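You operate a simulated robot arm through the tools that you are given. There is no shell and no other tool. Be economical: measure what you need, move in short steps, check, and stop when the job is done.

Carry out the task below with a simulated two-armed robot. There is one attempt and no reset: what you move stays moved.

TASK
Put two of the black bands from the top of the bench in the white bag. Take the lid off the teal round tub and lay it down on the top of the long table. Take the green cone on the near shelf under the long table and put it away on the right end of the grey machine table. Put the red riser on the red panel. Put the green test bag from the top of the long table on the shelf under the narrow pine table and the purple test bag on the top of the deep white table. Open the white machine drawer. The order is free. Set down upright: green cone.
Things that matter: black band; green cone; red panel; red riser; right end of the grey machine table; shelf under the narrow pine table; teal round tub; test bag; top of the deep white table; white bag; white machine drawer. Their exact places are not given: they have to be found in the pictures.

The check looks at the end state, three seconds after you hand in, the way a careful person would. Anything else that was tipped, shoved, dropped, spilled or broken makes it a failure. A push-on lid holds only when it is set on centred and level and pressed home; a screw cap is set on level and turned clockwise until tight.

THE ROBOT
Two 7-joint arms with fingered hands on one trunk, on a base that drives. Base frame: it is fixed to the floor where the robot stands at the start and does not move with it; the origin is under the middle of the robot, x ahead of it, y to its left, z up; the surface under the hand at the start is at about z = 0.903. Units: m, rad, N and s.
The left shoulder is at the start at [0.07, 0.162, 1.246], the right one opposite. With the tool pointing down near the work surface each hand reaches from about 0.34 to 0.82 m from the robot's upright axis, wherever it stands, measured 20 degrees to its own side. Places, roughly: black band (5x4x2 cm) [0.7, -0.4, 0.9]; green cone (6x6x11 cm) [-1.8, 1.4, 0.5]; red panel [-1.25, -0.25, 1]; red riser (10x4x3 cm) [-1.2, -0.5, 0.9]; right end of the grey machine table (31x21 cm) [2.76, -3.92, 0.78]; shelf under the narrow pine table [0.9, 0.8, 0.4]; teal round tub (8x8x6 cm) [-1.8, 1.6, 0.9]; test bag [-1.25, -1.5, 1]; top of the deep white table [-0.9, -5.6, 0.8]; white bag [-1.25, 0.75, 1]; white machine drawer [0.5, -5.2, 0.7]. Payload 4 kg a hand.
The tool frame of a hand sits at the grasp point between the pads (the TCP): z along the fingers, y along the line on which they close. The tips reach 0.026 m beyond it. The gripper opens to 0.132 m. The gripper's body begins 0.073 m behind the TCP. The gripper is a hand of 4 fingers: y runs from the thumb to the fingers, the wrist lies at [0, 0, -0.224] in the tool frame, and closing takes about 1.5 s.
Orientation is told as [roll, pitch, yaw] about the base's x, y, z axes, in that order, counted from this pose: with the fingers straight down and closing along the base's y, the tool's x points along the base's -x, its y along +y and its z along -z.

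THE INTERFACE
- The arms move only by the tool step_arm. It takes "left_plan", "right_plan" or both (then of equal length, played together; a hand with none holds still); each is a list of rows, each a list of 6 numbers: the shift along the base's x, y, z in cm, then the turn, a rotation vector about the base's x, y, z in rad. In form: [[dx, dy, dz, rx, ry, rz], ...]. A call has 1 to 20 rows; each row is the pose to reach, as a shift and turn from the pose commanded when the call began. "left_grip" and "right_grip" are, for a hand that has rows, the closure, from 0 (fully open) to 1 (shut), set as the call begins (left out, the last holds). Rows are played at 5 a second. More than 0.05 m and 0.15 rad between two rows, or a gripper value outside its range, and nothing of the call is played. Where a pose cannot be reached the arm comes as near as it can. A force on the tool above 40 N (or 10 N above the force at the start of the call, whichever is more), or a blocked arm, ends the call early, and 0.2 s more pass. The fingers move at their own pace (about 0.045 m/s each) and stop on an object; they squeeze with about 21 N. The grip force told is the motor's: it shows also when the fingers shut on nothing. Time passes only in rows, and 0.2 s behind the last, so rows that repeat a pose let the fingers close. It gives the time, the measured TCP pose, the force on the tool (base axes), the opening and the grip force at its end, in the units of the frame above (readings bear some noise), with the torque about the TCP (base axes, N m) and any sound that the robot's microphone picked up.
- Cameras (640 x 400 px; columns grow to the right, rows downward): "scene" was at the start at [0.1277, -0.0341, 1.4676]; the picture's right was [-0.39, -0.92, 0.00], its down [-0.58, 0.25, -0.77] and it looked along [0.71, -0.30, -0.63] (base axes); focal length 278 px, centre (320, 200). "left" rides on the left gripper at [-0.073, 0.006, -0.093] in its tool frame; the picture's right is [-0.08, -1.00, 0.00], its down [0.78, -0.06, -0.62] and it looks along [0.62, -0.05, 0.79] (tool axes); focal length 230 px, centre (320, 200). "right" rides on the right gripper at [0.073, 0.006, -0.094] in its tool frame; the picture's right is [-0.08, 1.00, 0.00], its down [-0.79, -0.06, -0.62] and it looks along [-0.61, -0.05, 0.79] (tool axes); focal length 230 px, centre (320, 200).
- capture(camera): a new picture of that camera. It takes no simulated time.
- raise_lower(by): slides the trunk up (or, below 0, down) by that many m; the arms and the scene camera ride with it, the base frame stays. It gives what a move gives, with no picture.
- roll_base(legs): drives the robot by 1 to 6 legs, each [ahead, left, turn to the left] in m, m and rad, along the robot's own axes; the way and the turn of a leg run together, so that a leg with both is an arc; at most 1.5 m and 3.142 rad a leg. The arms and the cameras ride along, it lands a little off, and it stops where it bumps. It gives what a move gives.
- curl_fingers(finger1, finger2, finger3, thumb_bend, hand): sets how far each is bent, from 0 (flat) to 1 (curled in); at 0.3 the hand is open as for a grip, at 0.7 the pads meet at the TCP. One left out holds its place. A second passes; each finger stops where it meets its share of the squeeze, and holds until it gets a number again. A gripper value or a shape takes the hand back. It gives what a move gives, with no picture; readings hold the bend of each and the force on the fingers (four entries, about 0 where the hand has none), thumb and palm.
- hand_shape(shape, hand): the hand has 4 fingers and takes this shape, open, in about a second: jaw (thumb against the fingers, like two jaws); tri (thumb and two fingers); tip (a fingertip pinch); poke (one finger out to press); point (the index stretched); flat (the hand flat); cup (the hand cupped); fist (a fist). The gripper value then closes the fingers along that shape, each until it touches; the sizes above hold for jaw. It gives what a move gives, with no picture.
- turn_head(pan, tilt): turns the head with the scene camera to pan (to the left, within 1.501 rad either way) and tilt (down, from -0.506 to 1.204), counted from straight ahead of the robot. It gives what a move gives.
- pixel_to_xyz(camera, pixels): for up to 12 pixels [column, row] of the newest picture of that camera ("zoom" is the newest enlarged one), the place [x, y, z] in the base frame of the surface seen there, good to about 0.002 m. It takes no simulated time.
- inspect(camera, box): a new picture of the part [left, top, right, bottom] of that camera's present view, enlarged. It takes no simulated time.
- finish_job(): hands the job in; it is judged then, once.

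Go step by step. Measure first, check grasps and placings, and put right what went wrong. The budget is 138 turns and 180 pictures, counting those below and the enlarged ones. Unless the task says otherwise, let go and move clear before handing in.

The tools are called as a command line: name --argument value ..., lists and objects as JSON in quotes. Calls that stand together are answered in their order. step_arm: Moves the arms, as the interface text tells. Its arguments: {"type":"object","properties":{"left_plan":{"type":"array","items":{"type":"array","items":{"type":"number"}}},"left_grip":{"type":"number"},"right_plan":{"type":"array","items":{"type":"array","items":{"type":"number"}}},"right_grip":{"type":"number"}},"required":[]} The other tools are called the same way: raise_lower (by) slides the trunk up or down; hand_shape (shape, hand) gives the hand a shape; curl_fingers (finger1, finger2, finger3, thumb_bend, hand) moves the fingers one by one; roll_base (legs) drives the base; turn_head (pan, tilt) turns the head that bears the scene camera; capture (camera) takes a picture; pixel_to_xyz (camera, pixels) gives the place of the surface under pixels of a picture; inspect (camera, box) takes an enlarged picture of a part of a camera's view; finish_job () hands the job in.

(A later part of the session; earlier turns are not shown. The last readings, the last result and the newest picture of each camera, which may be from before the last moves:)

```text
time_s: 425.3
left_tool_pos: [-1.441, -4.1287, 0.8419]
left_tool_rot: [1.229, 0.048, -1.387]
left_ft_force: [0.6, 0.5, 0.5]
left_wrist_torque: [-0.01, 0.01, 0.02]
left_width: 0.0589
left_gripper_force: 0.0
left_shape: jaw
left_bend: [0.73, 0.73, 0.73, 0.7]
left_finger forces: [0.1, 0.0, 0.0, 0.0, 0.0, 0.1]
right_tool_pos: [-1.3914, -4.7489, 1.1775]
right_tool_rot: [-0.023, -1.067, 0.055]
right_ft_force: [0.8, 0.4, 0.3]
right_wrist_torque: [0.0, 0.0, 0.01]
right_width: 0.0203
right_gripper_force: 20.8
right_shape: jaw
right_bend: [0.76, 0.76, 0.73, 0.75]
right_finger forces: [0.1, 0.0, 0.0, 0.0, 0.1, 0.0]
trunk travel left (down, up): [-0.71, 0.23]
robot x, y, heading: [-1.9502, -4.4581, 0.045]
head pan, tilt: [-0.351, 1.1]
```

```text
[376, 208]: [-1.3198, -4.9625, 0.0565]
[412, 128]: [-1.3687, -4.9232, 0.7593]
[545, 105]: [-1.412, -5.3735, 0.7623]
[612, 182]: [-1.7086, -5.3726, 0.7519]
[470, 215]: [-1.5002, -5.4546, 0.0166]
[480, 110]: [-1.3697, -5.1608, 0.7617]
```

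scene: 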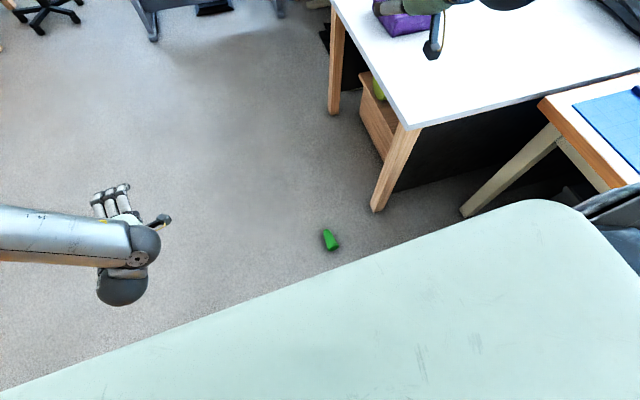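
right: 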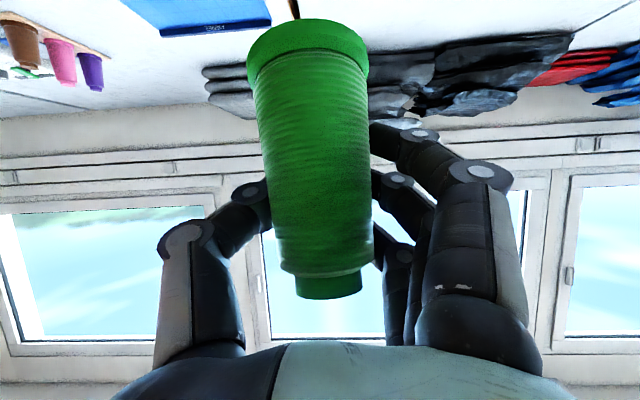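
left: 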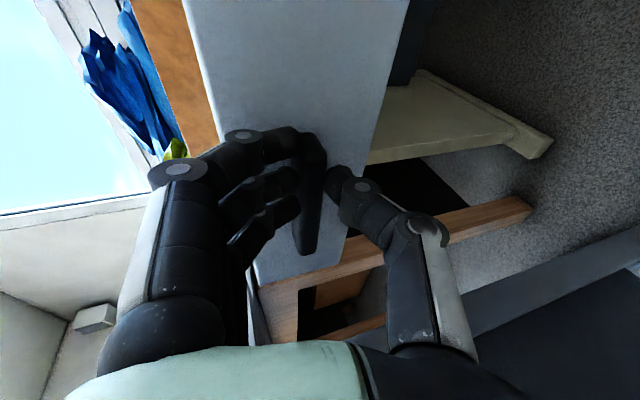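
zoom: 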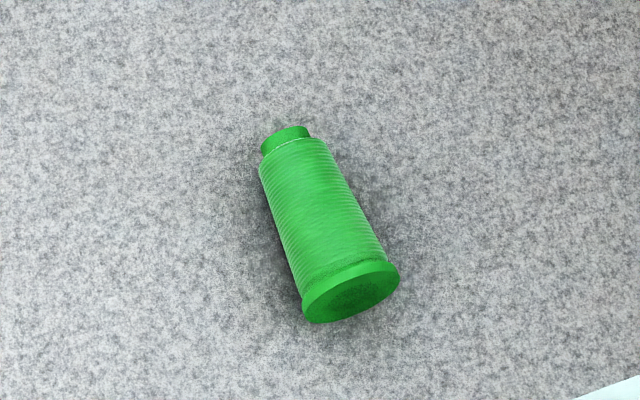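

The cone's axis runs along x, top toward +x, at y≈−4.672, so the left hand is the better choice (free space on that side). I'll turn both hands back to tool-down, tuck the right one, and align the base.

step_arm --left_plan '[[0, -1, 1, -0.0725, 0.0604, 0.0856], [0, -2, 2, -0.145, 0.1207, 0.1711], [0, -3, 3, -0.2175, 0.1811, 0.2567], [0, -4, 4, -0.29, 0.2414, 0.3423], [0, -5, 5, -0.3625, 0.3018, 0.4279], [0, -6, 6, -0.435, 0.3621, 0.5134], [0, -7, 7, -0.5075, 0.4225, 0.599], [0, -8, 8, -0.58, 0.4829, 0.6846], [0, -9, 9, -0.6525, 0.5432, 0.7701], [0, -10, 10, -0.725, 0.6036, 0.8557], [0, -11, 11, -0.7975, 0.6639, 0.9413], [0, -12, 12, -0.87, 0.7243, 1.0269], [0, -12, 13, -0.9425, 0.7846, 1.1124], [0, -12, 14, -1.015, 0.845, 1.198], [0, -12, 14, -1.015, 0.845, 1.198]]' --left_grip 0.2 --right_plan '[[-1, 0, 0, 0, 0.12, 0], [-2, 0, 0, 0, 0.24, 0], [-3, 0, 0, 0, 0.36, 0], [-4, 0, 0, 0, 0.48, 0], [-5, 0, 0, 0, 0.6, 0], [-7, 0, 0, 0, 0.72, 0], [-9, 0, 0, 0, 0.84, 0], [-11, 0, 0, 0, 0.96, 0], [-13, 0, 0, 0, 1.067, 0], [-15, 0, 0, 0, 1.067, 0], [-17, 0, 0, 0, 1.067, 0], [-19, 0, 0, 0, 1.067, 0], [-19, 0, 0, 0, 1.067, 0], [-19, 0, 0, 0, 1.067, 0], [-19, 0, 0, 0, 1.067, 0]]'

roll_base --legs '[[0, 0, -0.045], [0, -0.33, 0]]'

turn_head --pan 0.1 --tilt 1.0

capture --camera "scene"

```text
time_s: 428.5
left_tool_pos: [-1.4413, -4.251, 0.9804]
left_tool_rot: [0.0, 0.015, -0.044]
left_ft_force: [0.4, 0.0, 0.4]
left_wrist_torque: [0.0, -0.03, 0.0]
left_width: 0.1053
left_gripper_force: 0.2
left_shape: jaw
left_bend: [0.59, 0.59, 0.59, 0.55]
left_finger forces: [0.1, 0.1, 0.1, 0.0, 0.0, 0.0]
left hand out of reach, approached as far as the arm can: row 3, 4, 5
right_tool_pos: [-1.582, -4.7487, 1.1777]
right_tool_rot: [0.029, -0.002, 0.023]
right_ft_force: [-0.5, -0.4, 1.1]
right_wrist_torque: [0.0, -0.01, 0.0]
right_width: 0.0204
right_gripper_force: 21.1
right_shape: jaw
right_bend: [0.76, 0.76, 0.73, 0.75]
right_finger forces: [0.0, 0.0, 0.0, 0.1, 0.0, 0.0]
trunk travel left (down, up): [-0.71, 0.23]
robot x, y, heading: [-1.947, -4.4579, 0.049]
head pan, tilt: [-0.351, 1.1]
```

```text
time_s: 431.1
left_tool_pos: [-1.4311, -4.5931, 0.982]
left_tool_rot: [0.0, 0.018, -0.089]
left_ft_force: [1.6, 0.8, -0.3]
left_wrist_torque: [0.01, -0.01, 0.0]
left_width: 0.1056
left_gripper_force: 0.1
left_shape: jaw
left_bend: [0.59, 0.59, 0.59, 0.55]
left_finger forces: [0.0, 0.0, 0.0, 0.0, 0.1, 0.0]
right_tool_pos: [-1.5957, -5.0846, 1.179]
right_tool_rot: [0.025, 0.0, -0.018]
right_ft_force: [0.1, 0.3, 0.1]
right_wrist_torque: [-0.04, 0.01, -0.01]
right_width: 0.0202
right_gripper_force: 20.5
right_shape: jaw
right_bend: [0.76, 0.76, 0.73, 0.75]
right_finger forces: [0.0, 0.1, 0.1, 0.1, 0.0, 0.0]
trunk travel left (down, up): [-0.71, 0.23]
robot x, y, heading: [-1.9523, -4.7794, 0.001]
head pan, tilt: [-0.351, 1.1]
```

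```text
time_s: 431.9
left_tool_pos: [-1.4324, -4.5938, 0.9818]
left_tool_rot: [0.0, 0.016, -0.089]
left_ft_force: [0.3, 0.0, -0.1]
left_wrist_torque: [-0.02, 0.02, 0.0]
left_width: 0.1056
left_gripper_force: 0.1
left_shape: jaw
left_bend: [0.59, 0.59, 0.59, 0.55]
left_finger forces: [0.0, 0.0, 0.0, 0.0, 0.0, 0.0]
right_tool_pos: [-1.5956, -5.0852, 1.1778]
right_tool_rot: [0.026, 0.0, -0.016]
right_ft_force: [-0.3, 0.2, 0.1]
right_wrist_torque: [-0.01, 0.01, 0.0]
right_width: 0.0204
right_gripper_force: 20.8
right_shape: jaw
right_bend: [0.76, 0.76, 0.73, 0.75]
right_finger forces: [0.1, 0.0, 0.1, 0.0, 0.0, 0.0]
trunk travel left (down, up): [-0.71, 0.23]
robot x, y, heading: [-1.95, -4.7791, 0.003]
head pan, tilt: [0.099, 1.0]
```

```text
34 pictures are left
```

scene: 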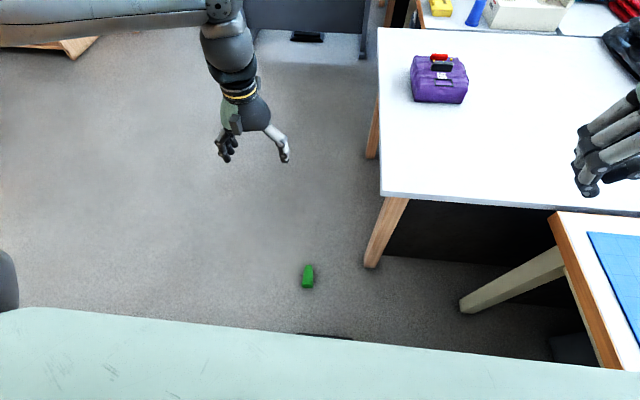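

Clear view: the cone is at (308, 276). I'll shift the base 10 cm left to keep the right elbow clear of the table behind it, bring the left hand over the cone, and lower the trunk 0.7 m.

roll_base --legs '[[0, 0.1, 0]]'

step_arm --left_plan '[[0.5, -3.6, 0, 0, 0.04, 0.02], [1.1, -7.2, 0, 0, 0.08, 0.04], [1.7, -10.8, 0, 0, 0.12, 0.06], [2.3, -14.4, 0, 0, 0.17, 0.089], [2.7, -17.8, 0, 0, 0.17, 0.089], [2.7, -17.8, 0, 0, 0.17, 0.089]]'

raise_lower --by -0.4

raise_lower --by -0.3

capture --camera "left"

```text
time_s: 433.1
left_tool_pos: [-1.4322, -4.4952, 0.9824]
left_tool_rot: [0.002, 0.016, -0.093]
left_ft_force: [-0.1, 0.5, -0.3]
left_wrist_torque: [0.0, -0.04, 0.01]
left_width: 0.1057
left_gripper_force: 0.1
left_shape: jaw
left_bend: [0.59, 0.59, 0.59, 0.55]
left_finger forces: [0.0, 0.0, 0.0, 0.0, 0.0, 0.0]
right_tool_pos: [-1.5963, -4.9878, 1.179]
right_tool_rot: [0.029, 0.0, -0.018]
right_ft_force: [0.1, 0.3, 0.3]
right_wrist_torque: [0.0, -0.01, 0.0]
right_width: 0.0205
right_gripper_force: 20.9
right_shape: jaw
right_bend: [0.76, 0.76, 0.73, 0.75]
right_finger forces: [0.1, 0.0, 0.1, 0.0, 0.0, 0.1]
trunk travel left (down, up): [-0.71, 0.23]
robot x, y, heading: [-1.9492, -4.6812, 0.0]
head pan, tilt: [0.099, 1.0]
```

```text
time_s: 434.5
left_tool_pos: [-1.4029, -4.6711, 0.9814]
left_tool_rot: [-0.007, 0.187, -0.002]
left_ft_force: [-0.1, 0.4, 0.9]
left_wrist_torque: [0.0, 0.01, -0.02]
left_width: 0.1055
left_gripper_force: 0.0
left_shape: jaw
left_bend: [0.59, 0.59, 0.59, 0.55]
left_finger forces: [0.1, 0.0, 0.1, 0.1, 0.0, 0.0]
right_tool_pos: [-1.5955, -4.9848, 1.1782]
right_tool_rot: [0.025, -0.001, -0.02]
right_ft_force: [-0.5, 0.4, 0.6]
right_wrist_torque: [0.01, -0.01, 0.01]
right_width: 0.0205
right_gripper_force: 21.4
right_shape: jaw
right_bend: [0.76, 0.76, 0.73, 0.75]
right_finger forces: [0.1, 0.1, 0.0, 0.0, 0.0, 0.0]
trunk travel left (down, up): [-0.71, 0.23]
robot x, y, heading: [-1.9515, -4.6806, 0.005]
head pan, tilt: [0.099, 1.0]
```

```text
time_s: 438.3
left_tool_pos: [-1.4036, -4.6712, 0.5827]
left_tool_rot: [-0.007, 0.187, -0.003]
left_ft_force: [-0.7, 0.1, -0.3]
left_wrist_torque: [-0.01, -0.02, -0.02]
left_width: 0.1059
left_gripper_force: 0.0
left_shape: jaw
left_bend: [0.59, 0.59, 0.59, 0.55]
left_finger forces: [0.0, 0.1, 0.0, 0.0, 0.1, 0.0]
right_tool_pos: [-1.5965, -4.9861, 0.7772]
right_tool_rot: [0.026, -0.001, -0.018]
right_ft_force: [-0.3, -0.2, -0.4]
right_wrist_torque: [-0.01, 0.01, 0.0]
right_width: 0.0206
right_gripper_force: 20.8
right_shape: jaw
right_bend: [0.76, 0.76, 0.73, 0.75]
right_finger forces: [0.0, 0.0, 0.0, 0.0, 0.0, 0.1]
trunk travel left (down, up): [-0.31, 0.63]
robot x, y, heading: [-1.9484, -4.6797, 0.002]
head pan, tilt: [0.099, 1.0]
```

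```text
time_s: 441.3
left_tool_pos: [-1.4037, -4.6713, 0.2828]
left_tool_rot: [-0.007, 0.187, -0.002]
left_ft_force: [-0.4, 0.5, -0.7]
left_wrist_torque: [0.03, -0.01, 0.03]
left_width: 0.1055
left_gripper_force: 0.1
left_shape: jaw
left_bend: [0.59, 0.59, 0.59, 0.55]
left_finger forces: [0.0, 0.0, 0.0, 0.1, 0.0, 0.0]
right_tool_pos: [-1.5963, -4.9856, 0.478]
right_tool_rot: [0.025, 0.0, -0.019]
right_ft_force: [-0.2, -0.4, 0.1]
right_wrist_torque: [-0.03, 0.03, 0.03]
right_width: 0.0206
right_gripper_force: 21.6
right_shape: jaw
right_bend: [0.76, 0.76, 0.73, 0.75]
right_finger forces: [0.0, 0.0, 0.1, 0.1, 0.1, 0.1]
trunk travel left (down, up): [-0.01, 0.93]
robot x, y, heading: [-1.9512, -4.6821, 0.002]
head pan, tilt: [0.099, 1.0]
```

```text
33 pictures are left
```

left: 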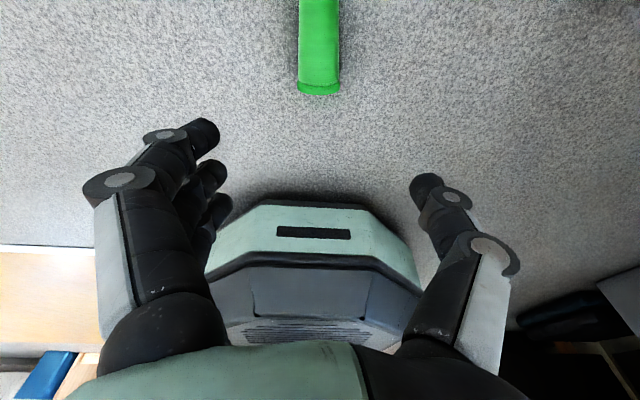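

The cone is aligned at column 320. I'll descend 24.5 cm to the floor and close the hand.

step_arm --left_plan '[[0, 0, -4.5, 0, 0, 0], [0, 0, -9, 0, 0, 0], [0, 0, -13.5, 0, 0, 0], [0, 0, -18, 0, 0, 0], [0, 0, -21.5, 0, 0, 0], [0, 0, -24.3, 0, 0, 0], [0, 0, -24.3, 0, 0, 0]]'

step_arm --left_plan '[[0, 0, 0, 0, 0, 0], [0, 0, 0, 0, 0, 0], [0, 0, 0, 0, 0, 0], [0, 0, 0, 0, 0, 0], [0, 0, 0, 0, 0, 0], [0, 0, 0, 0, 0, 0], [0, 0, 0, 0, 0, 0], [0, 0, 0, 0, 0, 0], [0, 0, 0, 0, 0, 0]]' --left_grip 1

capture --camera "left"

```text
time_s: 442.9
left_tool_pos: [-1.4027, -4.672, 0.0397]
left_tool_rot: [-0.006, 0.186, -0.003]
left_ft_force: [-0.3, -0.1, 0.2]
left_wrist_torque: [0.0, -0.02, 0.02]
left_width: 0.1058
left_gripper_force: 0.1
left_shape: jaw
left_bend: [0.59, 0.59, 0.59, 0.55]
left_finger forces: [0.1, 0.1, 0.0, 0.1, 0.0, 0.0]
right_tool_pos: [-1.5968, -4.9875, 0.4769]
right_tool_rot: [0.025, -0.001, -0.02]
right_ft_force: [0.5, -0.7, 0.3]
right_wrist_torque: [0.0, 0.01, 0.02]
right_width: 0.0204
right_gripper_force: 21.2
right_shape: jaw
right_bend: [0.76, 0.76, 0.73, 0.75]
right_finger forces: [0.1, 0.0, 0.0, 0.0, 0.0, 0.0]
trunk travel left (down, up): [-0.01, 0.93]
robot x, y, heading: [-1.9488, -4.6779, 0.002]
head pan, tilt: [0.099, 1.0]
```

```text
time_s: 444.9
left_tool_pos: [-1.4027, -4.6706, 0.0399]
left_tool_rot: [-0.008, 0.187, -0.001]
left_ft_force: [0.0, -1.0, 0.3]
left_wrist_torque: [0.0, 0.0, -0.04]
left_width: 0.0458
left_gripper_force: 21.2
left_shape: jaw
left_bend: [0.73, 0.73, 0.73, 0.7]
left_finger forces: [6.3, 6.3, 6.3, 0.0, 18.7, 0.1]
right_tool_pos: [-1.5959, -4.9863, 0.4772]
right_tool_rot: [0.027, 0.0, -0.019]
right_ft_force: [-0.1, -1.0, 1.0]
right_wrist_torque: [0.03, 0.0, 0.01]
right_width: 0.0203
right_gripper_force: 20.9
right_shape: jaw
right_bend: [0.76, 0.76, 0.73, 0.75]
right_finger forces: [0.0, 0.0, 0.1, 0.0, 0.0, 0.0]
trunk travel left (down, up): [-0.01, 0.93]
robot x, y, heading: [-1.9486, -4.6829, 0.001]
head pan, tilt: [0.099, 1.0]
```

```text
32 pictures are left
```

left: 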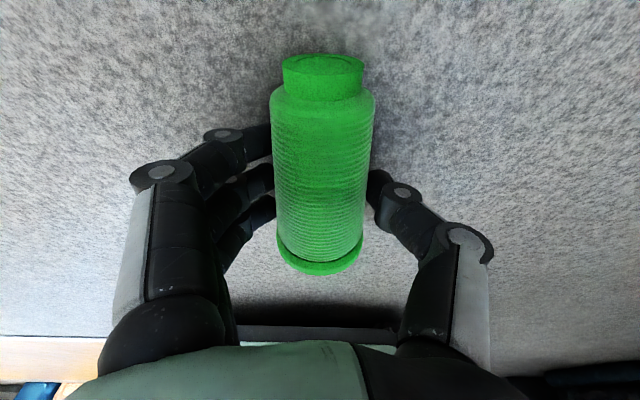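

A firm, even grip (6.3 N each finger, 18.7 N thumb). I'll lift it, raise the trunk, drive toward the grey table's north side, and look.

step_arm --left_plan '[[0, 0, 3, 0, 0, 0], [0, 0, 7, 0, 0, 0], [0, 0, 11, 0, 0, 0], [0, 0, 15, 0, 0, 0], [0, 0, 19, 0, 0, 0], [0, 1, 22, 0, 0, 0], [0, 4, 22, 0, 0, 0], [0, 8, 22, 0, 0, 0], [0, 12, 22, 0, 0, 0], [0, 16, 22, 0, 0, 0]]'

raise_lower --by 0.4

raise_lower --by 0.3

roll_base --legs '[[0, 0.5, 0], [1.4, 0, 0], [0, 0.85, 0]]'

turn_head --pan -0.1 --tilt 0.4

capture --camera "scene"

```text
time_s: 447.1
left_tool_pos: [-1.4065, -4.5117, 0.2587]
left_tool_rot: [-0.007, 0.187, -0.002]
left_ft_force: [-0.2, 0.1, -2.6]
left_wrist_torque: [0.02, -0.02, 0.04]
left_width: 0.0457
left_gripper_force: 21.2
left_shape: jaw
left_bend: [0.73, 0.73, 0.73, 0.7]
left_finger forces: [6.3, 6.4, 6.5, 0.0, 18.9, 0.0]
right_tool_pos: [-1.5958, -4.9856, 0.4781]
right_tool_rot: [0.026, 0.0, -0.018]
right_ft_force: [0.2, 0.1, -0.5]
right_wrist_torque: [0.01, 0.03, -0.01]
right_width: 0.0203
right_gripper_force: 21.1
right_shape: jaw
right_bend: [0.76, 0.76, 0.73, 0.75]
right_finger forces: [0.1, 0.0, 0.0, 0.0, 0.0, 0.0]
trunk travel left (down, up): [-0.01, 0.93]
robot x, y, heading: [-1.9507, -4.6745, 0.0]
head pan, tilt: [0.099, 1.0]
```

```text
time_s: 451.0
left_tool_pos: [-1.4042, -4.5121, 0.6589]
left_tool_rot: [-0.006, 0.187, 0.001]
left_ft_force: [-0.2, -0.6, -0.7]
left_wrist_torque: [0.0, -0.01, 0.01]
left_width: 0.0456
left_gripper_force: 20.6
left_shape: jaw
left_bend: [0.73, 0.73, 0.73, 0.7]
left_finger forces: [6.2, 6.5, 6.6, 0.0, 18.8, 0.1]
right_tool_pos: [-1.5959, -4.9863, 0.8782]
right_tool_rot: [0.025, -0.001, -0.021]
right_ft_force: [-0.5, -0.1, -0.6]
right_wrist_torque: [-0.02, -0.02, 0.01]
right_width: 0.0203
right_gripper_force: 20.6
right_shape: jaw
right_bend: [0.76, 0.76, 0.73, 0.75]
right_finger forces: [0.1, 0.0, 0.0, 0.0, 0.0, 0.1]
trunk travel left (down, up): [-0.41, 0.53]
robot x, y, heading: [-1.9466, -4.6776, 0.001]
head pan, tilt: [0.099, 1.0]
```

```text
time_s: 454.0
left_tool_pos: [-1.4052, -4.5117, 0.9584]
left_tool_rot: [-0.006, 0.184, -0.001]
left_ft_force: [0.9, -0.8, -2.0]
left_wrist_torque: [0.03, 0.02, 0.0]
left_width: 0.0459
left_gripper_force: 21.5
left_shape: jaw
left_bend: [0.73, 0.73, 0.73, 0.7]
left_finger forces: [6.2, 6.4, 6.5, 0.0, 18.9, 0.0]
right_tool_pos: [-1.5966, -4.9867, 1.1778]
right_tool_rot: [0.026, 0.001, -0.02]
right_ft_force: [0.3, 0.0, 0.2]
right_wrist_torque: [0.0, -0.02, 0.01]
right_width: 0.0204
right_gripper_force: 21.0
right_shape: jaw
right_bend: [0.76, 0.76, 0.73, 0.75]
right_finger forces: [0.0, 0.0, 0.0, 0.1, 0.0, 0.0]
trunk travel left (down, up): [-0.71, 0.23]
robot x, y, heading: [-1.9487, -4.6831, -0.002]
head pan, tilt: [0.099, 1.0]
```

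```text
time_s: 467.6
left_tool_pos: [0.0164, -3.1856, 0.9586]
left_tool_rot: [-0.009, 0.188, -0.009]
left_ft_force: [0.8, 0.2, -0.9]
left_wrist_torque: [-0.01, 0.0, 0.02]
left_width: 0.0457
left_gripper_force: 21.1
left_shape: jaw
left_bend: [0.73, 0.73, 0.73, 0.7]
left_finger forces: [6.2, 6.5, 6.4, 0.1, 18.7, 0.0]
right_tool_pos: [-0.1766, -3.66, 1.1769]
right_tool_rot: [0.028, 0.001, -0.025]
right_ft_force: [0.3, 1.1, -0.1]
right_wrist_torque: [0.01, 0.01, 0.01]
right_width: 0.0205
right_gripper_force: 20.7
right_shape: jaw
right_bend: [0.76, 0.76, 0.73, 0.75]
right_finger forces: [0.1, 0.0, 0.1, 0.0, 0.0, 0.1]
trunk travel left (down, up): [-0.71, 0.23]
robot x, y, heading: [-0.5307, -3.351, -0.009]
head pan, tilt: [0.099, 1.0]
```

```text
time_s: 468.6
left_tool_pos: [0.0161, -3.186, 0.9595]
left_tool_rot: [-0.007, 0.186, -0.008]
left_ft_force: [0.3, -0.7, -1.3]
left_wrist_torque: [0.02, 0.0, 0.0]
left_width: 0.0456
left_gripper_force: 21.0
left_shape: jaw
left_bend: [0.73, 0.73, 0.73, 0.7]
left_finger forces: [6.3, 6.3, 6.6, 0.1, 18.8, 0.0]
right_tool_pos: [-0.1766, -3.6596, 1.1771]
right_tool_rot: [0.027, -0.001, -0.025]
right_ft_force: [-0.2, 0.6, 0.5]
right_wrist_torque: [0.01, -0.02, 0.01]
right_width: 0.0203
right_gripper_force: 21.5
right_shape: jaw
right_bend: [0.76, 0.76, 0.73, 0.75]
right_finger forces: [0.0, 0.0, 0.0, 0.0, 0.1, 0.0]
trunk travel left (down, up): [-0.71, 0.23]
robot x, y, heading: [-0.527, -3.35, -0.007]
head pan, tilt: [-0.099, 0.4]
```

```text
31 pictures are left
```

scene: 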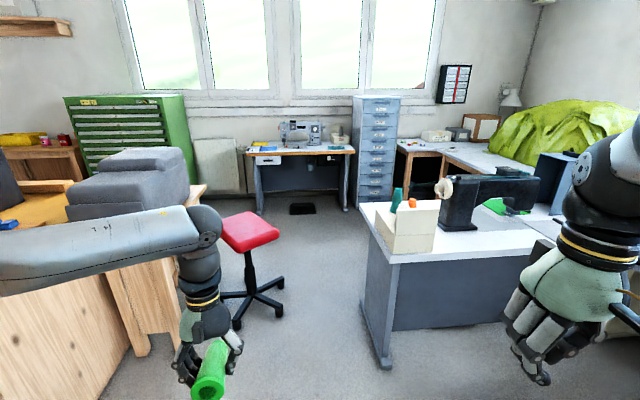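

Two machine tables are visible: one at the window (300, 150) with a grey machine, and the near one at right. I'll measure to see which right end matches (2.76, −3.92).

inspect --camera "scene" --box '[235, 100, 375, 220]'

pixel_to_xyz --camera "scene" --pixels '[[338, 149], [345, 155], [260, 150], [300, 150], [345, 200], [250, 260], [245, 310], [280, 235], [300, 208], [375, 205], [340, 200]]'

```text
3.33 times, centred on (305, 160) of scene
```

zoom: 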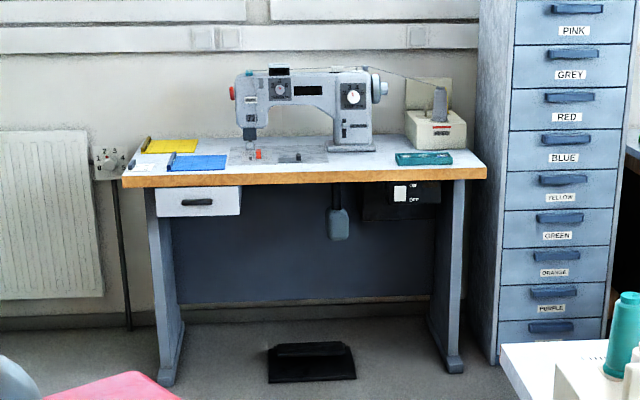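

```text
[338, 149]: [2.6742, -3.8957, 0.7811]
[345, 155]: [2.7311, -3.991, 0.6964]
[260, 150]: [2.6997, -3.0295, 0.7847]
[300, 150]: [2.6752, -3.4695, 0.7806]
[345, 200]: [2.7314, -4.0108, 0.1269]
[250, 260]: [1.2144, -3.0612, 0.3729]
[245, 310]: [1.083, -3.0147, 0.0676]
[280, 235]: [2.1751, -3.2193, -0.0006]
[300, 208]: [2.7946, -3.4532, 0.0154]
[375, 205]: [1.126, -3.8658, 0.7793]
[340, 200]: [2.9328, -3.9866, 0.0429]
```

The window table matches: its right end is at about (2.76, −3.92), z=0.781, with a teal box and a thread stand on it. The red stool stands in the way, so I'll measure its feet and the near table's corner to plan the path.

pixel_to_xyz --camera "scene" --pixels '[[237, 326], [281, 285], [283, 318], [223, 297], [280, 240], [385, 365], [365, 215], [362, 208], [205, 190], [150, 350], [270, 265]]'

inspect --camera "scene" --box '[200, 180, 420, 380]'

```text
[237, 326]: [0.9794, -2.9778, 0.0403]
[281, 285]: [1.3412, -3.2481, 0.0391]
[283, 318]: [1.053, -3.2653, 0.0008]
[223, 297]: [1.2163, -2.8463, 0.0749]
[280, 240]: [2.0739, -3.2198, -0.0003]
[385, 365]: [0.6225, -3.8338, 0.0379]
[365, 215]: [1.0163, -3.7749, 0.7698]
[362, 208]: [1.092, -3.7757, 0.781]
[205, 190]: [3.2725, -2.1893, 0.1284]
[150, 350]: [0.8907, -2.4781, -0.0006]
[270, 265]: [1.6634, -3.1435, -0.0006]
```

```text
2.00 times, centred on (310, 280) of scene
```

zoom: 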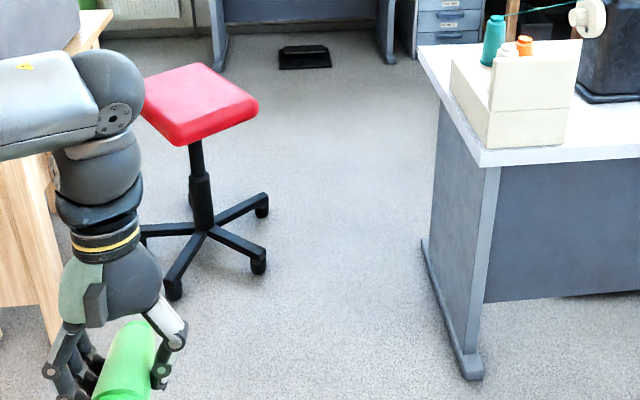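

The gap between the stool (feet at y≈−3.25) and the near table (y≈−3.80) is too narrow for the base. I'll go the long way: back up the aisle, through the pine-table corridor, and down behind the bench. First I'll raise the trunk so the cone clears everything.

raise_lower --by 0.22

roll_base --legs '[[0.17, 0, 0.007], [0, 1.5, 0], [0, 1.5, 0], [0, 1.5, 0], [0, 0.37, 0], [1.2, 0, 0]]'

turn_head --pan -0.5 --tilt 0.5

capture --camera "scene"

```text
time_s: 470.9
left_tool_pos: [0.0184, -3.1861, 1.1782]
left_tool_rot: [-0.007, 0.187, -0.008]
left_ft_force: [-0.4, 0.9, -1.7]
left_wrist_torque: [-0.01, 0.02, -0.03]
left_width: 0.0455
left_gripper_force: 21.3
left_shape: jaw
left_bend: [0.73, 0.73, 0.73, 0.7]
left_finger forces: [6.1, 6.4, 6.5, 0.0, 18.7, 0.1]
right_tool_pos: [-0.1777, -3.6602, 1.3964]
right_tool_rot: [0.026, 0.0, -0.024]
right_ft_force: [-0.3, 0.7, 0.6]
right_wrist_torque: [0.01, -0.03, -0.01]
right_width: 0.0205
right_gripper_force: 20.9
right_shape: jaw
right_bend: [0.76, 0.76, 0.73, 0.75]
right_finger forces: [0.1, 0.0, 0.0, 0.0, 0.0, 0.0]
trunk travel left (down, up): [-0.93, 0.01]
robot x, y, heading: [-0.5313, -3.3512, -0.006]
head pan, tilt: [-0.099, 0.4]
```

```text
time_s: 501.0
left_tool_pos: [1.3327, 1.7185, 1.1785]
left_tool_rot: [-0.007, 0.183, 0.035]
left_ft_force: [0.6, -0.3, -1.9]
left_wrist_torque: [-0.03, 0.0, 0.0]
left_width: 0.0456
left_gripper_force: 21.0
left_shape: jaw
left_bend: [0.73, 0.73, 0.73, 0.7]
left_finger forces: [6.2, 6.4, 6.4, 0.0, 18.7, 0.0]
right_tool_pos: [1.1591, 1.2365, 1.3987]
right_tool_rot: [0.026, -0.002, 0.017]
right_ft_force: [-0.4, -0.2, -0.4]
right_wrist_torque: [-0.01, -0.02, 0.01]
right_width: 0.0205
right_gripper_force: 21.6
right_shape: jaw
right_bend: [0.76, 0.76, 0.73, 0.75]
right_finger forces: [0.0, 0.1, 0.0, 0.0, 0.2, 0.1]
trunk travel left (down, up): [-0.93, 0.01]
robot x, y, heading: [0.7904, 1.5335, 0.035]
head pan, tilt: [-0.099, 0.4]
```

```text
time_s: 501.9
left_tool_pos: [1.3335, 1.7173, 1.1793]
left_tool_rot: [-0.006, 0.185, 0.033]
left_ft_force: [0.0, -0.1, -1.9]
left_wrist_torque: [0.03, -0.03, -0.01]
left_width: 0.0455
left_gripper_force: 21.3
left_shape: jaw
left_bend: [0.73, 0.73, 0.73, 0.7]
left_finger forces: [6.2, 6.4, 6.5, 0.1, 18.7, 0.1]
right_tool_pos: [1.1598, 1.236, 1.3971]
right_tool_rot: [0.025, 0.0, 0.016]
right_ft_force: [-0.7, -0.4, 0.2]
right_wrist_torque: [0.03, 0.04, 0.01]
right_width: 0.0205
right_gripper_force: 21.2
right_shape: jaw
right_bend: [0.76, 0.76, 0.73, 0.75]
right_finger forces: [0.0, 0.0, 0.0, 0.1, 0.0, 0.0]
trunk travel left (down, up): [-0.93, 0.01]
robot x, y, heading: [0.7946, 1.5278, 0.042]
head pan, tilt: [-0.499, 0.499]
```

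```text
28 pictures are left
```

scene: 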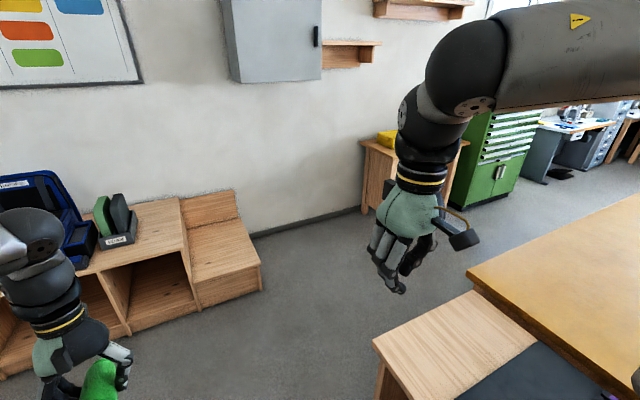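

The lane behind the bench is open down to the machine table at the top right. I'll measure its limits.

pixel_to_xyz --camera "scene" --pixels '[[362, 210], [385, 215], [455, 205], [500, 200], [520, 165], [475, 268], [620, 205], [262, 288], [470, 292], [545, 210], [550, 175], [600, 170]]'

```text
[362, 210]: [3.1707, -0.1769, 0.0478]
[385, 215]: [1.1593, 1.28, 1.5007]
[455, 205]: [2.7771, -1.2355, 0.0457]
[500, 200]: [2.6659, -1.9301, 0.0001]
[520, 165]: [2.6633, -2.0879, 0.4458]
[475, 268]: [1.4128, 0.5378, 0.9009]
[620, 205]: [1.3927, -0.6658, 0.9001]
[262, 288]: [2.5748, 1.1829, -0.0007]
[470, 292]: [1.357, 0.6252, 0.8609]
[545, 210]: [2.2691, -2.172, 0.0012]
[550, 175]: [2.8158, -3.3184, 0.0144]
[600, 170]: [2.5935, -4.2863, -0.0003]
```

The lane runs between x=1.41 (bench) and 2.66 (cabinets). I'll drive down its middle to y≈−2.9 and turn to face the machine table.

roll_base --legs '[[1.06, 0, 0], [0, 0, -1.612], [1.5, 0.1, 0], [1.5, 0, 0], [1.5, 0, 0], [0.3, 0, 0]]'

turn_head --pan 0.5 --tilt 0.6

capture --camera "scene"

capture --camera "left"

```text
refused: leg 3 is longer than a leg can be; nothing moved
```

```text
time_s: 503.1
left_tool_pos: [1.3326, 1.7184, 1.1789]
left_tool_rot: [-0.006, 0.187, 0.036]
left_ft_force: [-0.4, -0.5, -1.8]
left_wrist_torque: [0.03, -0.02, 0.02]
left_width: 0.0454
left_gripper_force: 20.9
left_shape: jaw
left_bend: [0.73, 0.73, 0.73, 0.7]
left_finger forces: [6.2, 6.4, 6.5, 0.0, 18.8, 0.1]
right_tool_pos: [1.1603, 1.2362, 1.3968]
right_tool_rot: [0.026, 0.0, 0.018]
right_ft_force: [0.2, -0.3, -0.4]
right_wrist_torque: [-0.02, 0.01, -0.02]
right_width: 0.0202
right_gripper_force: 20.8
right_shape: jaw
right_bend: [0.76, 0.76, 0.73, 0.75]
right_finger forces: [0.0, 0.0, 0.1, 0.0, 0.0, 0.0]
trunk travel left (down, up): [-0.93, 0.01]
robot x, y, heading: [0.7997, 1.5316, 0.038]
head pan, tilt: [0.499, 0.6]
```

```text
27 pictures are left
```

scene: 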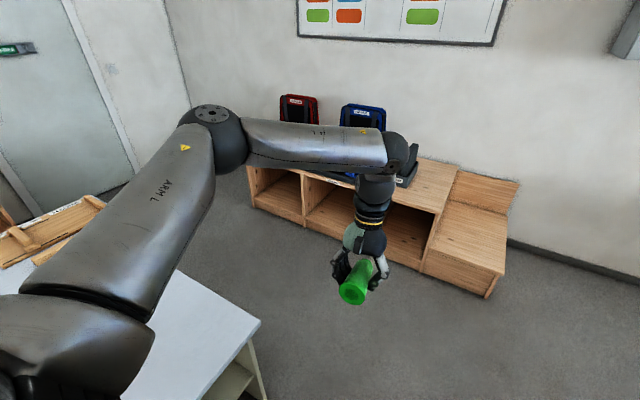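

```text
26 pictures are left
```

left: 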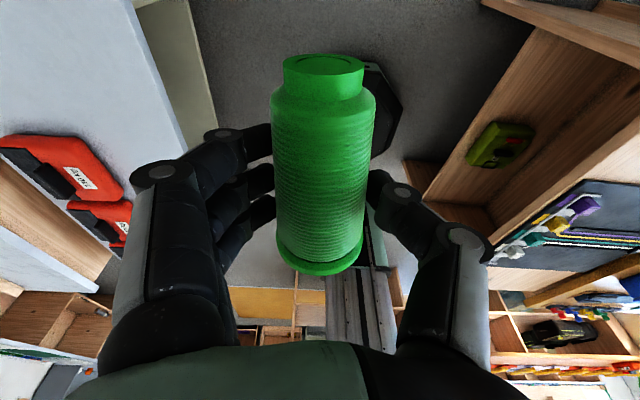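

One leg was slightly too long, so I'll resend it corrected, then turn to face the table in the same go.

roll_base --legs '[[1.06, 0, 0], [0, 0, -1.61], [1.45, 0.1, 0], [1.5, 0, 0], [1.5, 0, 0], [0.35, 0, 0]]'

roll_base --legs '[[0, 0, 1.57]]'

turn_head --pan -0.3 --tilt 0.7

capture --camera "scene"

```text
time_s: 534.1
left_tool_pos: [1.9202, -3.4873, 1.1845]
left_tool_rot: [-0.008, 0.175, -1.623]
left_ft_force: [0.1, 0.7, -0.5]
left_wrist_torque: [-0.03, -0.02, 0.03]
left_width: 0.0452
left_gripper_force: 20.7
left_shape: jaw
left_bend: [0.73, 0.73, 0.73, 0.7]
left_finger forces: [6.2, 6.4, 6.5, 0.0, 18.9, 0.1]
right_tool_pos: [1.4554, -3.2717, 1.4016]
right_tool_rot: [0.027, -0.012, -1.636]
right_ft_force: [-0.5, 1.3, 0.0]
right_wrist_torque: [-0.08, -0.01, 0.04]
right_width: 0.0201
right_gripper_force: 20.7
right_shape: jaw
right_bend: [0.76, 0.76, 0.73, 0.75]
right_finger forces: [0.0, 0.1, 0.0, 0.1, 0.1, 0.0]
trunk travel left (down, up): [-0.93, 0.01]
robot x, y, heading: [1.7796, -2.9444, -1.619]
head pan, tilt: [0.499, 0.6]
stopped in leg 6: the robot was blocked; the commanded pose is now the measured one
```

```text
time_s: 538.3
left_tool_pos: [2.3289, -2.8011, 1.1788]
left_tool_rot: [-0.007, 0.187, -0.045]
left_ft_force: [-0.4, 0.6, -1.8]
left_wrist_torque: [0.0, -0.04, 0.0]
left_width: 0.0454
left_gripper_force: 20.9
left_shape: jaw
left_bend: [0.73, 0.73, 0.73, 0.7]
left_finger forces: [6.0, 6.3, 6.5, 0.0, 18.6, 0.0]
right_tool_pos: [2.1185, -3.2661, 1.3979]
right_tool_rot: [0.025, -0.003, -0.06]
right_ft_force: [0.2, -0.3, -0.5]
right_wrist_torque: [-0.02, 0.0, -0.01]
right_width: 0.0203
right_gripper_force: 20.6
right_shape: jaw
right_bend: [0.76, 0.76, 0.73, 0.75]
right_finger forces: [0.1, 0.1, 0.0, 0.0, 0.0, 0.0]
trunk travel left (down, up): [-0.93, 0.01]
robot x, y, heading: [1.7756, -2.9455, -0.043]
head pan, tilt: [0.499, 0.6]
```

```text
time_s: 539.4
left_tool_pos: [2.3298, -2.8013, 1.1789]
left_tool_rot: [-0.006, 0.187, -0.047]
left_ft_force: [0.1, -0.8, -1.6]
left_wrist_torque: [-0.03, -0.01, -0.05]
left_width: 0.0452
left_gripper_force: 21.0
left_shape: jaw
left_bend: [0.73, 0.73, 0.73, 0.7]
left_finger forces: [6.0, 6.2, 6.5, 0.0, 18.5, 0.1]
right_tool_pos: [2.1182, -3.2665, 1.3974]
right_tool_rot: [0.025, -0.001, -0.06]
right_ft_force: [1.0, -0.2, -0.3]
right_wrist_torque: [0.02, 0.04, -0.01]
right_width: 0.0205
right_gripper_force: 20.5
right_shape: jaw
right_bend: [0.76, 0.76, 0.73, 0.75]
right_finger forces: [0.0, 0.0, 0.0, 0.1, 0.1, 0.1]
trunk travel left (down, up): [-0.93, 0.01]
robot x, y, heading: [1.7772, -2.948, -0.041]
head pan, tilt: [-0.3, 0.7]
```

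```text
25 pictures are left
```

scene: 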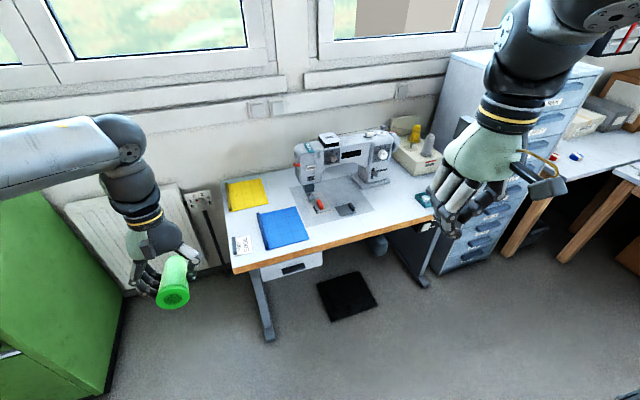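

I stopped a little short in y, blocked by something on that side. I'll measure free spots on the table's right end and nearby furniture before moving.

inspect --camera "scene" --box '[360, 110, 480, 250]'

pixel_to_xyz --camera "scene" --pixels '[[424, 199], [412, 165], [400, 205], [435, 232], [390, 195], [415, 215], [520, 215], [580, 185], [610, 170], [520, 250], [460, 265], [437, 205]]'

turn_head --pan -1.45 --tilt 0.8

capture --camera "scene"

```text
2.86 times, centred on (420, 180) of scene
```

zoom: 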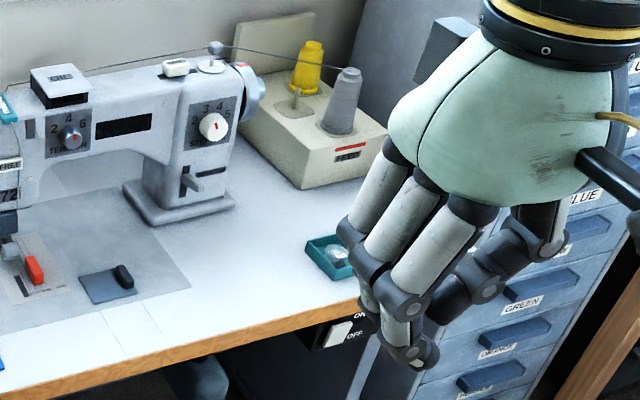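

```text
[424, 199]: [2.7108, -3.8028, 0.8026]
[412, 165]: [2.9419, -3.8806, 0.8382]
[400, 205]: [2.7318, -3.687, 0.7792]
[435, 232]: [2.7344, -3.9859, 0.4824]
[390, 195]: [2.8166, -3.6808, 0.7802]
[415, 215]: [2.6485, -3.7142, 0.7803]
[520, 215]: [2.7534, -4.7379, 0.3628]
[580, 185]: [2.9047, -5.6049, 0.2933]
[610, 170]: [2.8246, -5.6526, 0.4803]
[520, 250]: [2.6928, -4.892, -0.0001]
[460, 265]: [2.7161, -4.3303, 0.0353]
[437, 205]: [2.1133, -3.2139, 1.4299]
```

```text
time_s: 540.8
left_tool_pos: [2.3292, -2.801, 1.1782]
left_tool_rot: [-0.008, 0.186, -0.044]
left_ft_force: [-0.3, -0.4, -1.1]
left_wrist_torque: [0.0, 0.05, -0.02]
left_width: 0.0455
left_gripper_force: 21.4
left_shape: jaw
left_bend: [0.73, 0.73, 0.73, 0.7]
left_finger forces: [6.0, 6.3, 6.5, 0.1, 18.6, 0.0]
right_tool_pos: [2.1191, -3.266, 1.3981]
right_tool_rot: [0.025, -0.002, -0.061]
right_ft_force: [0.2, -0.2, -0.9]
right_wrist_torque: [0.01, -0.02, 0.0]
right_width: 0.0207
right_gripper_force: 21.3
right_shape: jaw
right_bend: [0.76, 0.76, 0.73, 0.75]
right_finger forces: [0.0, 0.0, 0.0, 0.1, 0.0, 0.1]
trunk travel left (down, up): [-0.93, 0.01]
robot x, y, heading: [1.7738, -2.9439, -0.043]
head pan, tilt: [-1.45, 0.799]
```

```text
23 pictures are left
```

scene: 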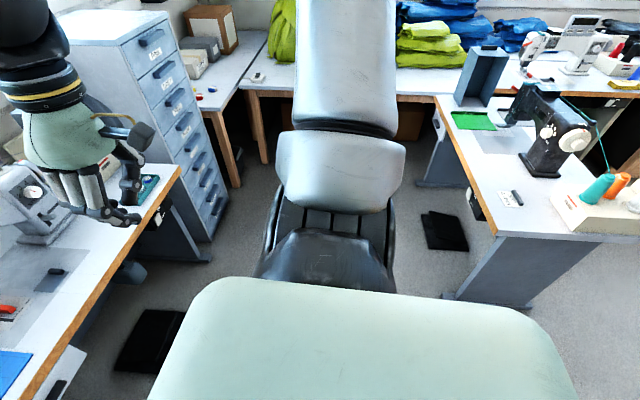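

I see the table's right end from here, with the teal tray at (148, 187). I'll measure the tray and the table's end, move clear first toward +x, and then check for the stool.

inspect --camera "scene" --box '[90, 130, 210, 250]'

pixel_to_xyz --camera "scene" --pixels '[[155, 177], [148, 190], [158, 184], [178, 167], [165, 172], [168, 185], [143, 200], [150, 215], [146, 168], [130, 215]]'

roll_base --legs '[[0.28, 0, 0.043], [0, -0.95, 0]]'

turn_head --pan 0.1 --tilt 0.75

capture --camera "scene"

```text
3.33 times, centred on (150, 190) of scene
```

zoom: 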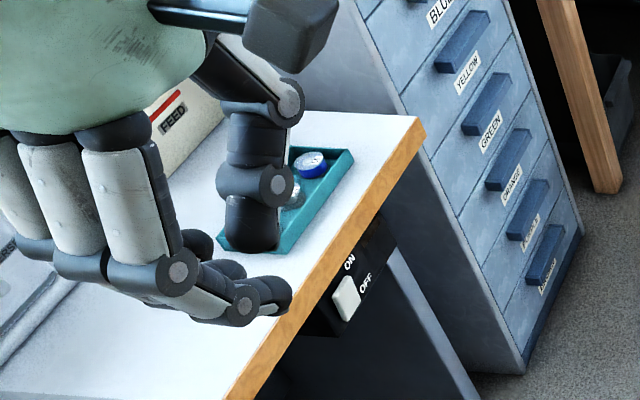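

```text
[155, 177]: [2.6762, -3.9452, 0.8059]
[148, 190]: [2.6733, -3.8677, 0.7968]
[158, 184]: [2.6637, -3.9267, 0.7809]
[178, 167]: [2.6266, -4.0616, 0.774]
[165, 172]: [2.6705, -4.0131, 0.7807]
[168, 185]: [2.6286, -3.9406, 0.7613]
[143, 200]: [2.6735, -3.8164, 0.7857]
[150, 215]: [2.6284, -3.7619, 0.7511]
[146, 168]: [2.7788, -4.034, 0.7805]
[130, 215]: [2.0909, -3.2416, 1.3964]
```

```text
time_s: 547.3
left_tool_pos: [2.5994, -3.7302, 1.1792]
left_tool_rot: [-0.01, 0.187, 0.009]
left_ft_force: [0.0, -0.4, -2.5]
left_wrist_torque: [-0.03, 0.0, -0.01]
left_width: 0.0455
left_gripper_force: 21.1
left_shape: jaw
left_bend: [0.73, 0.73, 0.73, 0.7]
left_finger forces: [6.2, 6.3, 6.5, 0.0, 18.5, 0.0]
right_tool_pos: [2.414, -4.2067, 1.3976]
right_tool_rot: [0.026, -0.002, -0.006]
right_ft_force: [0.3, -0.1, 0.1]
right_wrist_torque: [0.02, 0.0, 0.0]
right_width: 0.0201
right_gripper_force: 20.8
right_shape: jaw
right_bend: [0.76, 0.76, 0.73, 0.75]
right_finger forces: [0.0, 0.0, 0.1, 0.1, 0.0, 0.0]
trunk travel left (down, up): [-0.93, 0.01]
robot x, y, heading: [2.0544, -3.9054, 0.01]
head pan, tilt: [-1.45, 0.799]
```

```text
time_s: 548.9
left_tool_pos: [2.598, -3.7311, 1.1768]
left_tool_rot: [-0.006, 0.187, 0.009]
left_ft_force: [0.4, -0.3, -1.2]
left_wrist_torque: [0.01, 0.02, -0.02]
left_width: 0.0453
left_gripper_force: 20.6
left_shape: jaw
left_bend: [0.73, 0.73, 0.73, 0.7]
left_finger forces: [6.1, 6.3, 6.6, 0.0, 18.5, 0.1]
right_tool_pos: [2.414, -4.2083, 1.3988]
right_tool_rot: [0.026, -0.002, -0.009]
right_ft_force: [0.4, 0.1, 0.2]
right_wrist_torque: [0.02, -0.01, -0.02]
right_width: 0.0203
right_gripper_force: 20.8
right_shape: jaw
right_bend: [0.76, 0.76, 0.73, 0.75]
right_finger forces: [0.1, 0.1, 0.0, 0.0, 0.1, 0.1]
trunk travel left (down, up): [-0.93, 0.01]
robot x, y, heading: [2.0529, -3.9076, 0.012]
head pan, tilt: [0.099, 0.75]
```

```text
21 pictures are left
```

scene: 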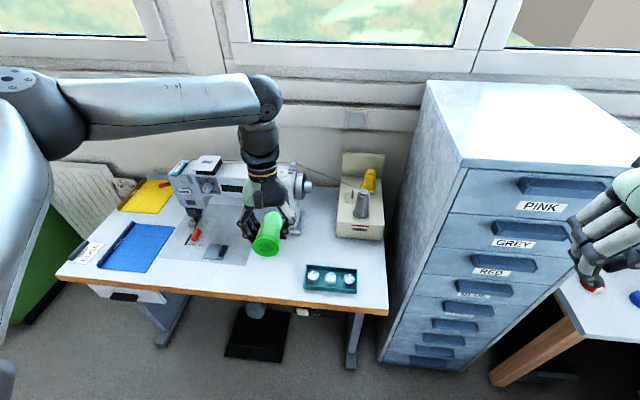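

Now the whole right end is visible: the teal tray at (330, 278), the stand at (360, 210), and free white surface between. I'll measure that gap.

pixel_to_xyz --camera "scene" --pixels '[[330, 265], [308, 266], [357, 268], [345, 252], [338, 236], [378, 240], [384, 262], [372, 258], [315, 245], [305, 290], [356, 292], [325, 225]]'

inspect --camera "scene" --box '[270, 150, 410, 320]'

```text
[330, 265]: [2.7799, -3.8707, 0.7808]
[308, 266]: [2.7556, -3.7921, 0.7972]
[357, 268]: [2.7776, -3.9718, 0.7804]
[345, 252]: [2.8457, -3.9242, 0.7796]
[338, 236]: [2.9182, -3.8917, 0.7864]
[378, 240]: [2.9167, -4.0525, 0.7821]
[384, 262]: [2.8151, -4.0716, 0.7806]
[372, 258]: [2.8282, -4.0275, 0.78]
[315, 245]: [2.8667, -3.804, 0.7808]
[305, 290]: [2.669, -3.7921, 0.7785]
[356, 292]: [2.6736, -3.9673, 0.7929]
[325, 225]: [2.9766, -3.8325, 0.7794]
```

```text
2.35 times, centred on (340, 235) of scene
```

zoom: 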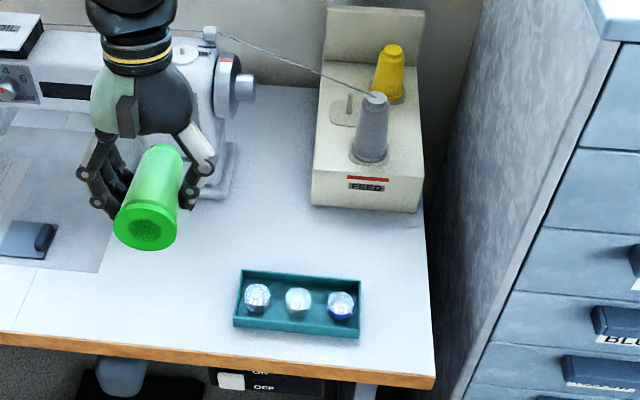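

The free spot left and behind the tray, at about (2.82, −3.80), is inside the right-end area. I'll shift the base 0.2 m right and pitch the left hand forward by 1.57 rad so the cone comes upright, at shoulder height.

roll_base --legs '[[0, -0.2, -0.01]]'

step_arm --left_plan '[[0, 1, 1.7, 0, -0.121, 0], [0, 2, 3.4, 0, -0.242, 0], [0, 3, 5.1, 0, -0.363, 0], [0, 4, 6.8, 0, -0.484, 0], [0, 5, 8.5, 0, -0.605, 0], [0, 6, 10.2, 0, -0.726, 0], [0, 7, 11.9, 0, -0.847, 0], [0, 8, 13.6, 0, -0.968, 0], [0, 9, 15.3, 0, -1.089, 0], [0, 10, 17, 0, -1.21, 0], [0, 11, 18.7, 0, -1.331, 0], [0, 12, 20, 0, -1.452, 0], [0, 13, 21, 0, -1.571, 0], [0, 13, 21, 0, -1.571, 0]]'

capture --camera "scene"

capture --camera "left"

```text
time_s: 550.5
left_tool_pos: [2.6019, -3.9347, 1.1773]
left_tool_rot: [-0.011, 0.188, 0.001]
left_ft_force: [1.1, 0.7, -2.0]
left_wrist_torque: [-0.07, 0.0, 0.01]
left_width: 0.0451
left_gripper_force: 21.0
left_shape: jaw
left_bend: [0.73, 0.73, 0.73, 0.7]
left_finger forces: [6.2, 6.3, 6.5, 0.0, 18.7, 0.0]
right_tool_pos: [2.4141, -4.4083, 1.3986]
right_tool_rot: [0.024, -0.001, -0.016]
right_ft_force: [0.4, 0.7, 0.5]
right_wrist_torque: [-0.06, 0.0, 0.02]
right_width: 0.0206
right_gripper_force: 21.5
right_shape: jaw
right_bend: [0.76, 0.76, 0.73, 0.75]
right_finger forces: [0.0, 0.0, 0.0, 0.1, 0.1, 0.0]
trunk travel left (down, up): [-0.93, 0.01]
robot x, y, heading: [2.0559, -4.1084, 0.002]
head pan, tilt: [0.099, 0.75]
```

```text
time_s: 553.8
left_tool_pos: [2.6135, -3.8377, 1.3855]
left_tool_rot: [0.193, -1.367, -0.275]
left_ft_force: [-0.7, 0.5, -1.9]
left_wrist_torque: [0.0, 0.01, -0.04]
left_width: 0.0446
left_gripper_force: 20.6
left_shape: jaw
left_bend: [0.74, 0.74, 0.73, 0.7]
left_finger forces: [6.2, 6.6, 6.8, 0.0, 19.6, 0.0]
left hand out of reach, approached as far as the arm can: row 12, 13, 14
right_tool_pos: [2.4105, -4.4119, 1.398]
right_tool_rot: [0.024, -0.003, -0.014]
right_ft_force: [-0.7, -0.8, -0.2]
right_wrist_torque: [-0.02, 0.01, -0.02]
right_width: 0.0204
right_gripper_force: 21.1
right_shape: jaw
right_bend: [0.76, 0.76, 0.73, 0.75]
right_finger forces: [0.0, 0.0, 0.0, 0.0, 0.1, 0.0]
trunk travel left (down, up): [-0.93, 0.01]
robot x, y, heading: [2.0603, -4.1072, 0.003]
head pan, tilt: [0.099, 0.75]
stopped in row 14 (left hand): the arm was blocked; the commanded pose is now the measured one
```

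```text
19 pictures are left
```

scene: 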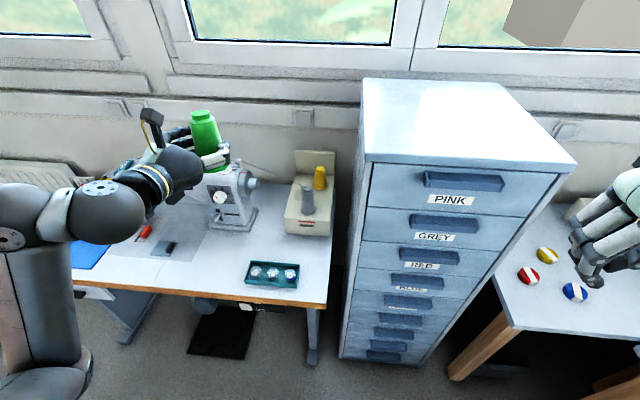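

```text
18 pictures are left
```

left: 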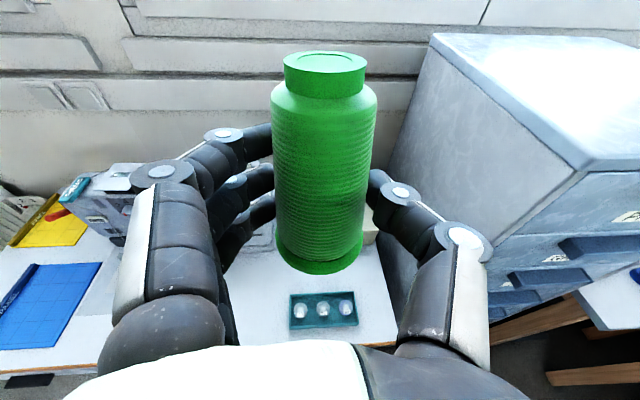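

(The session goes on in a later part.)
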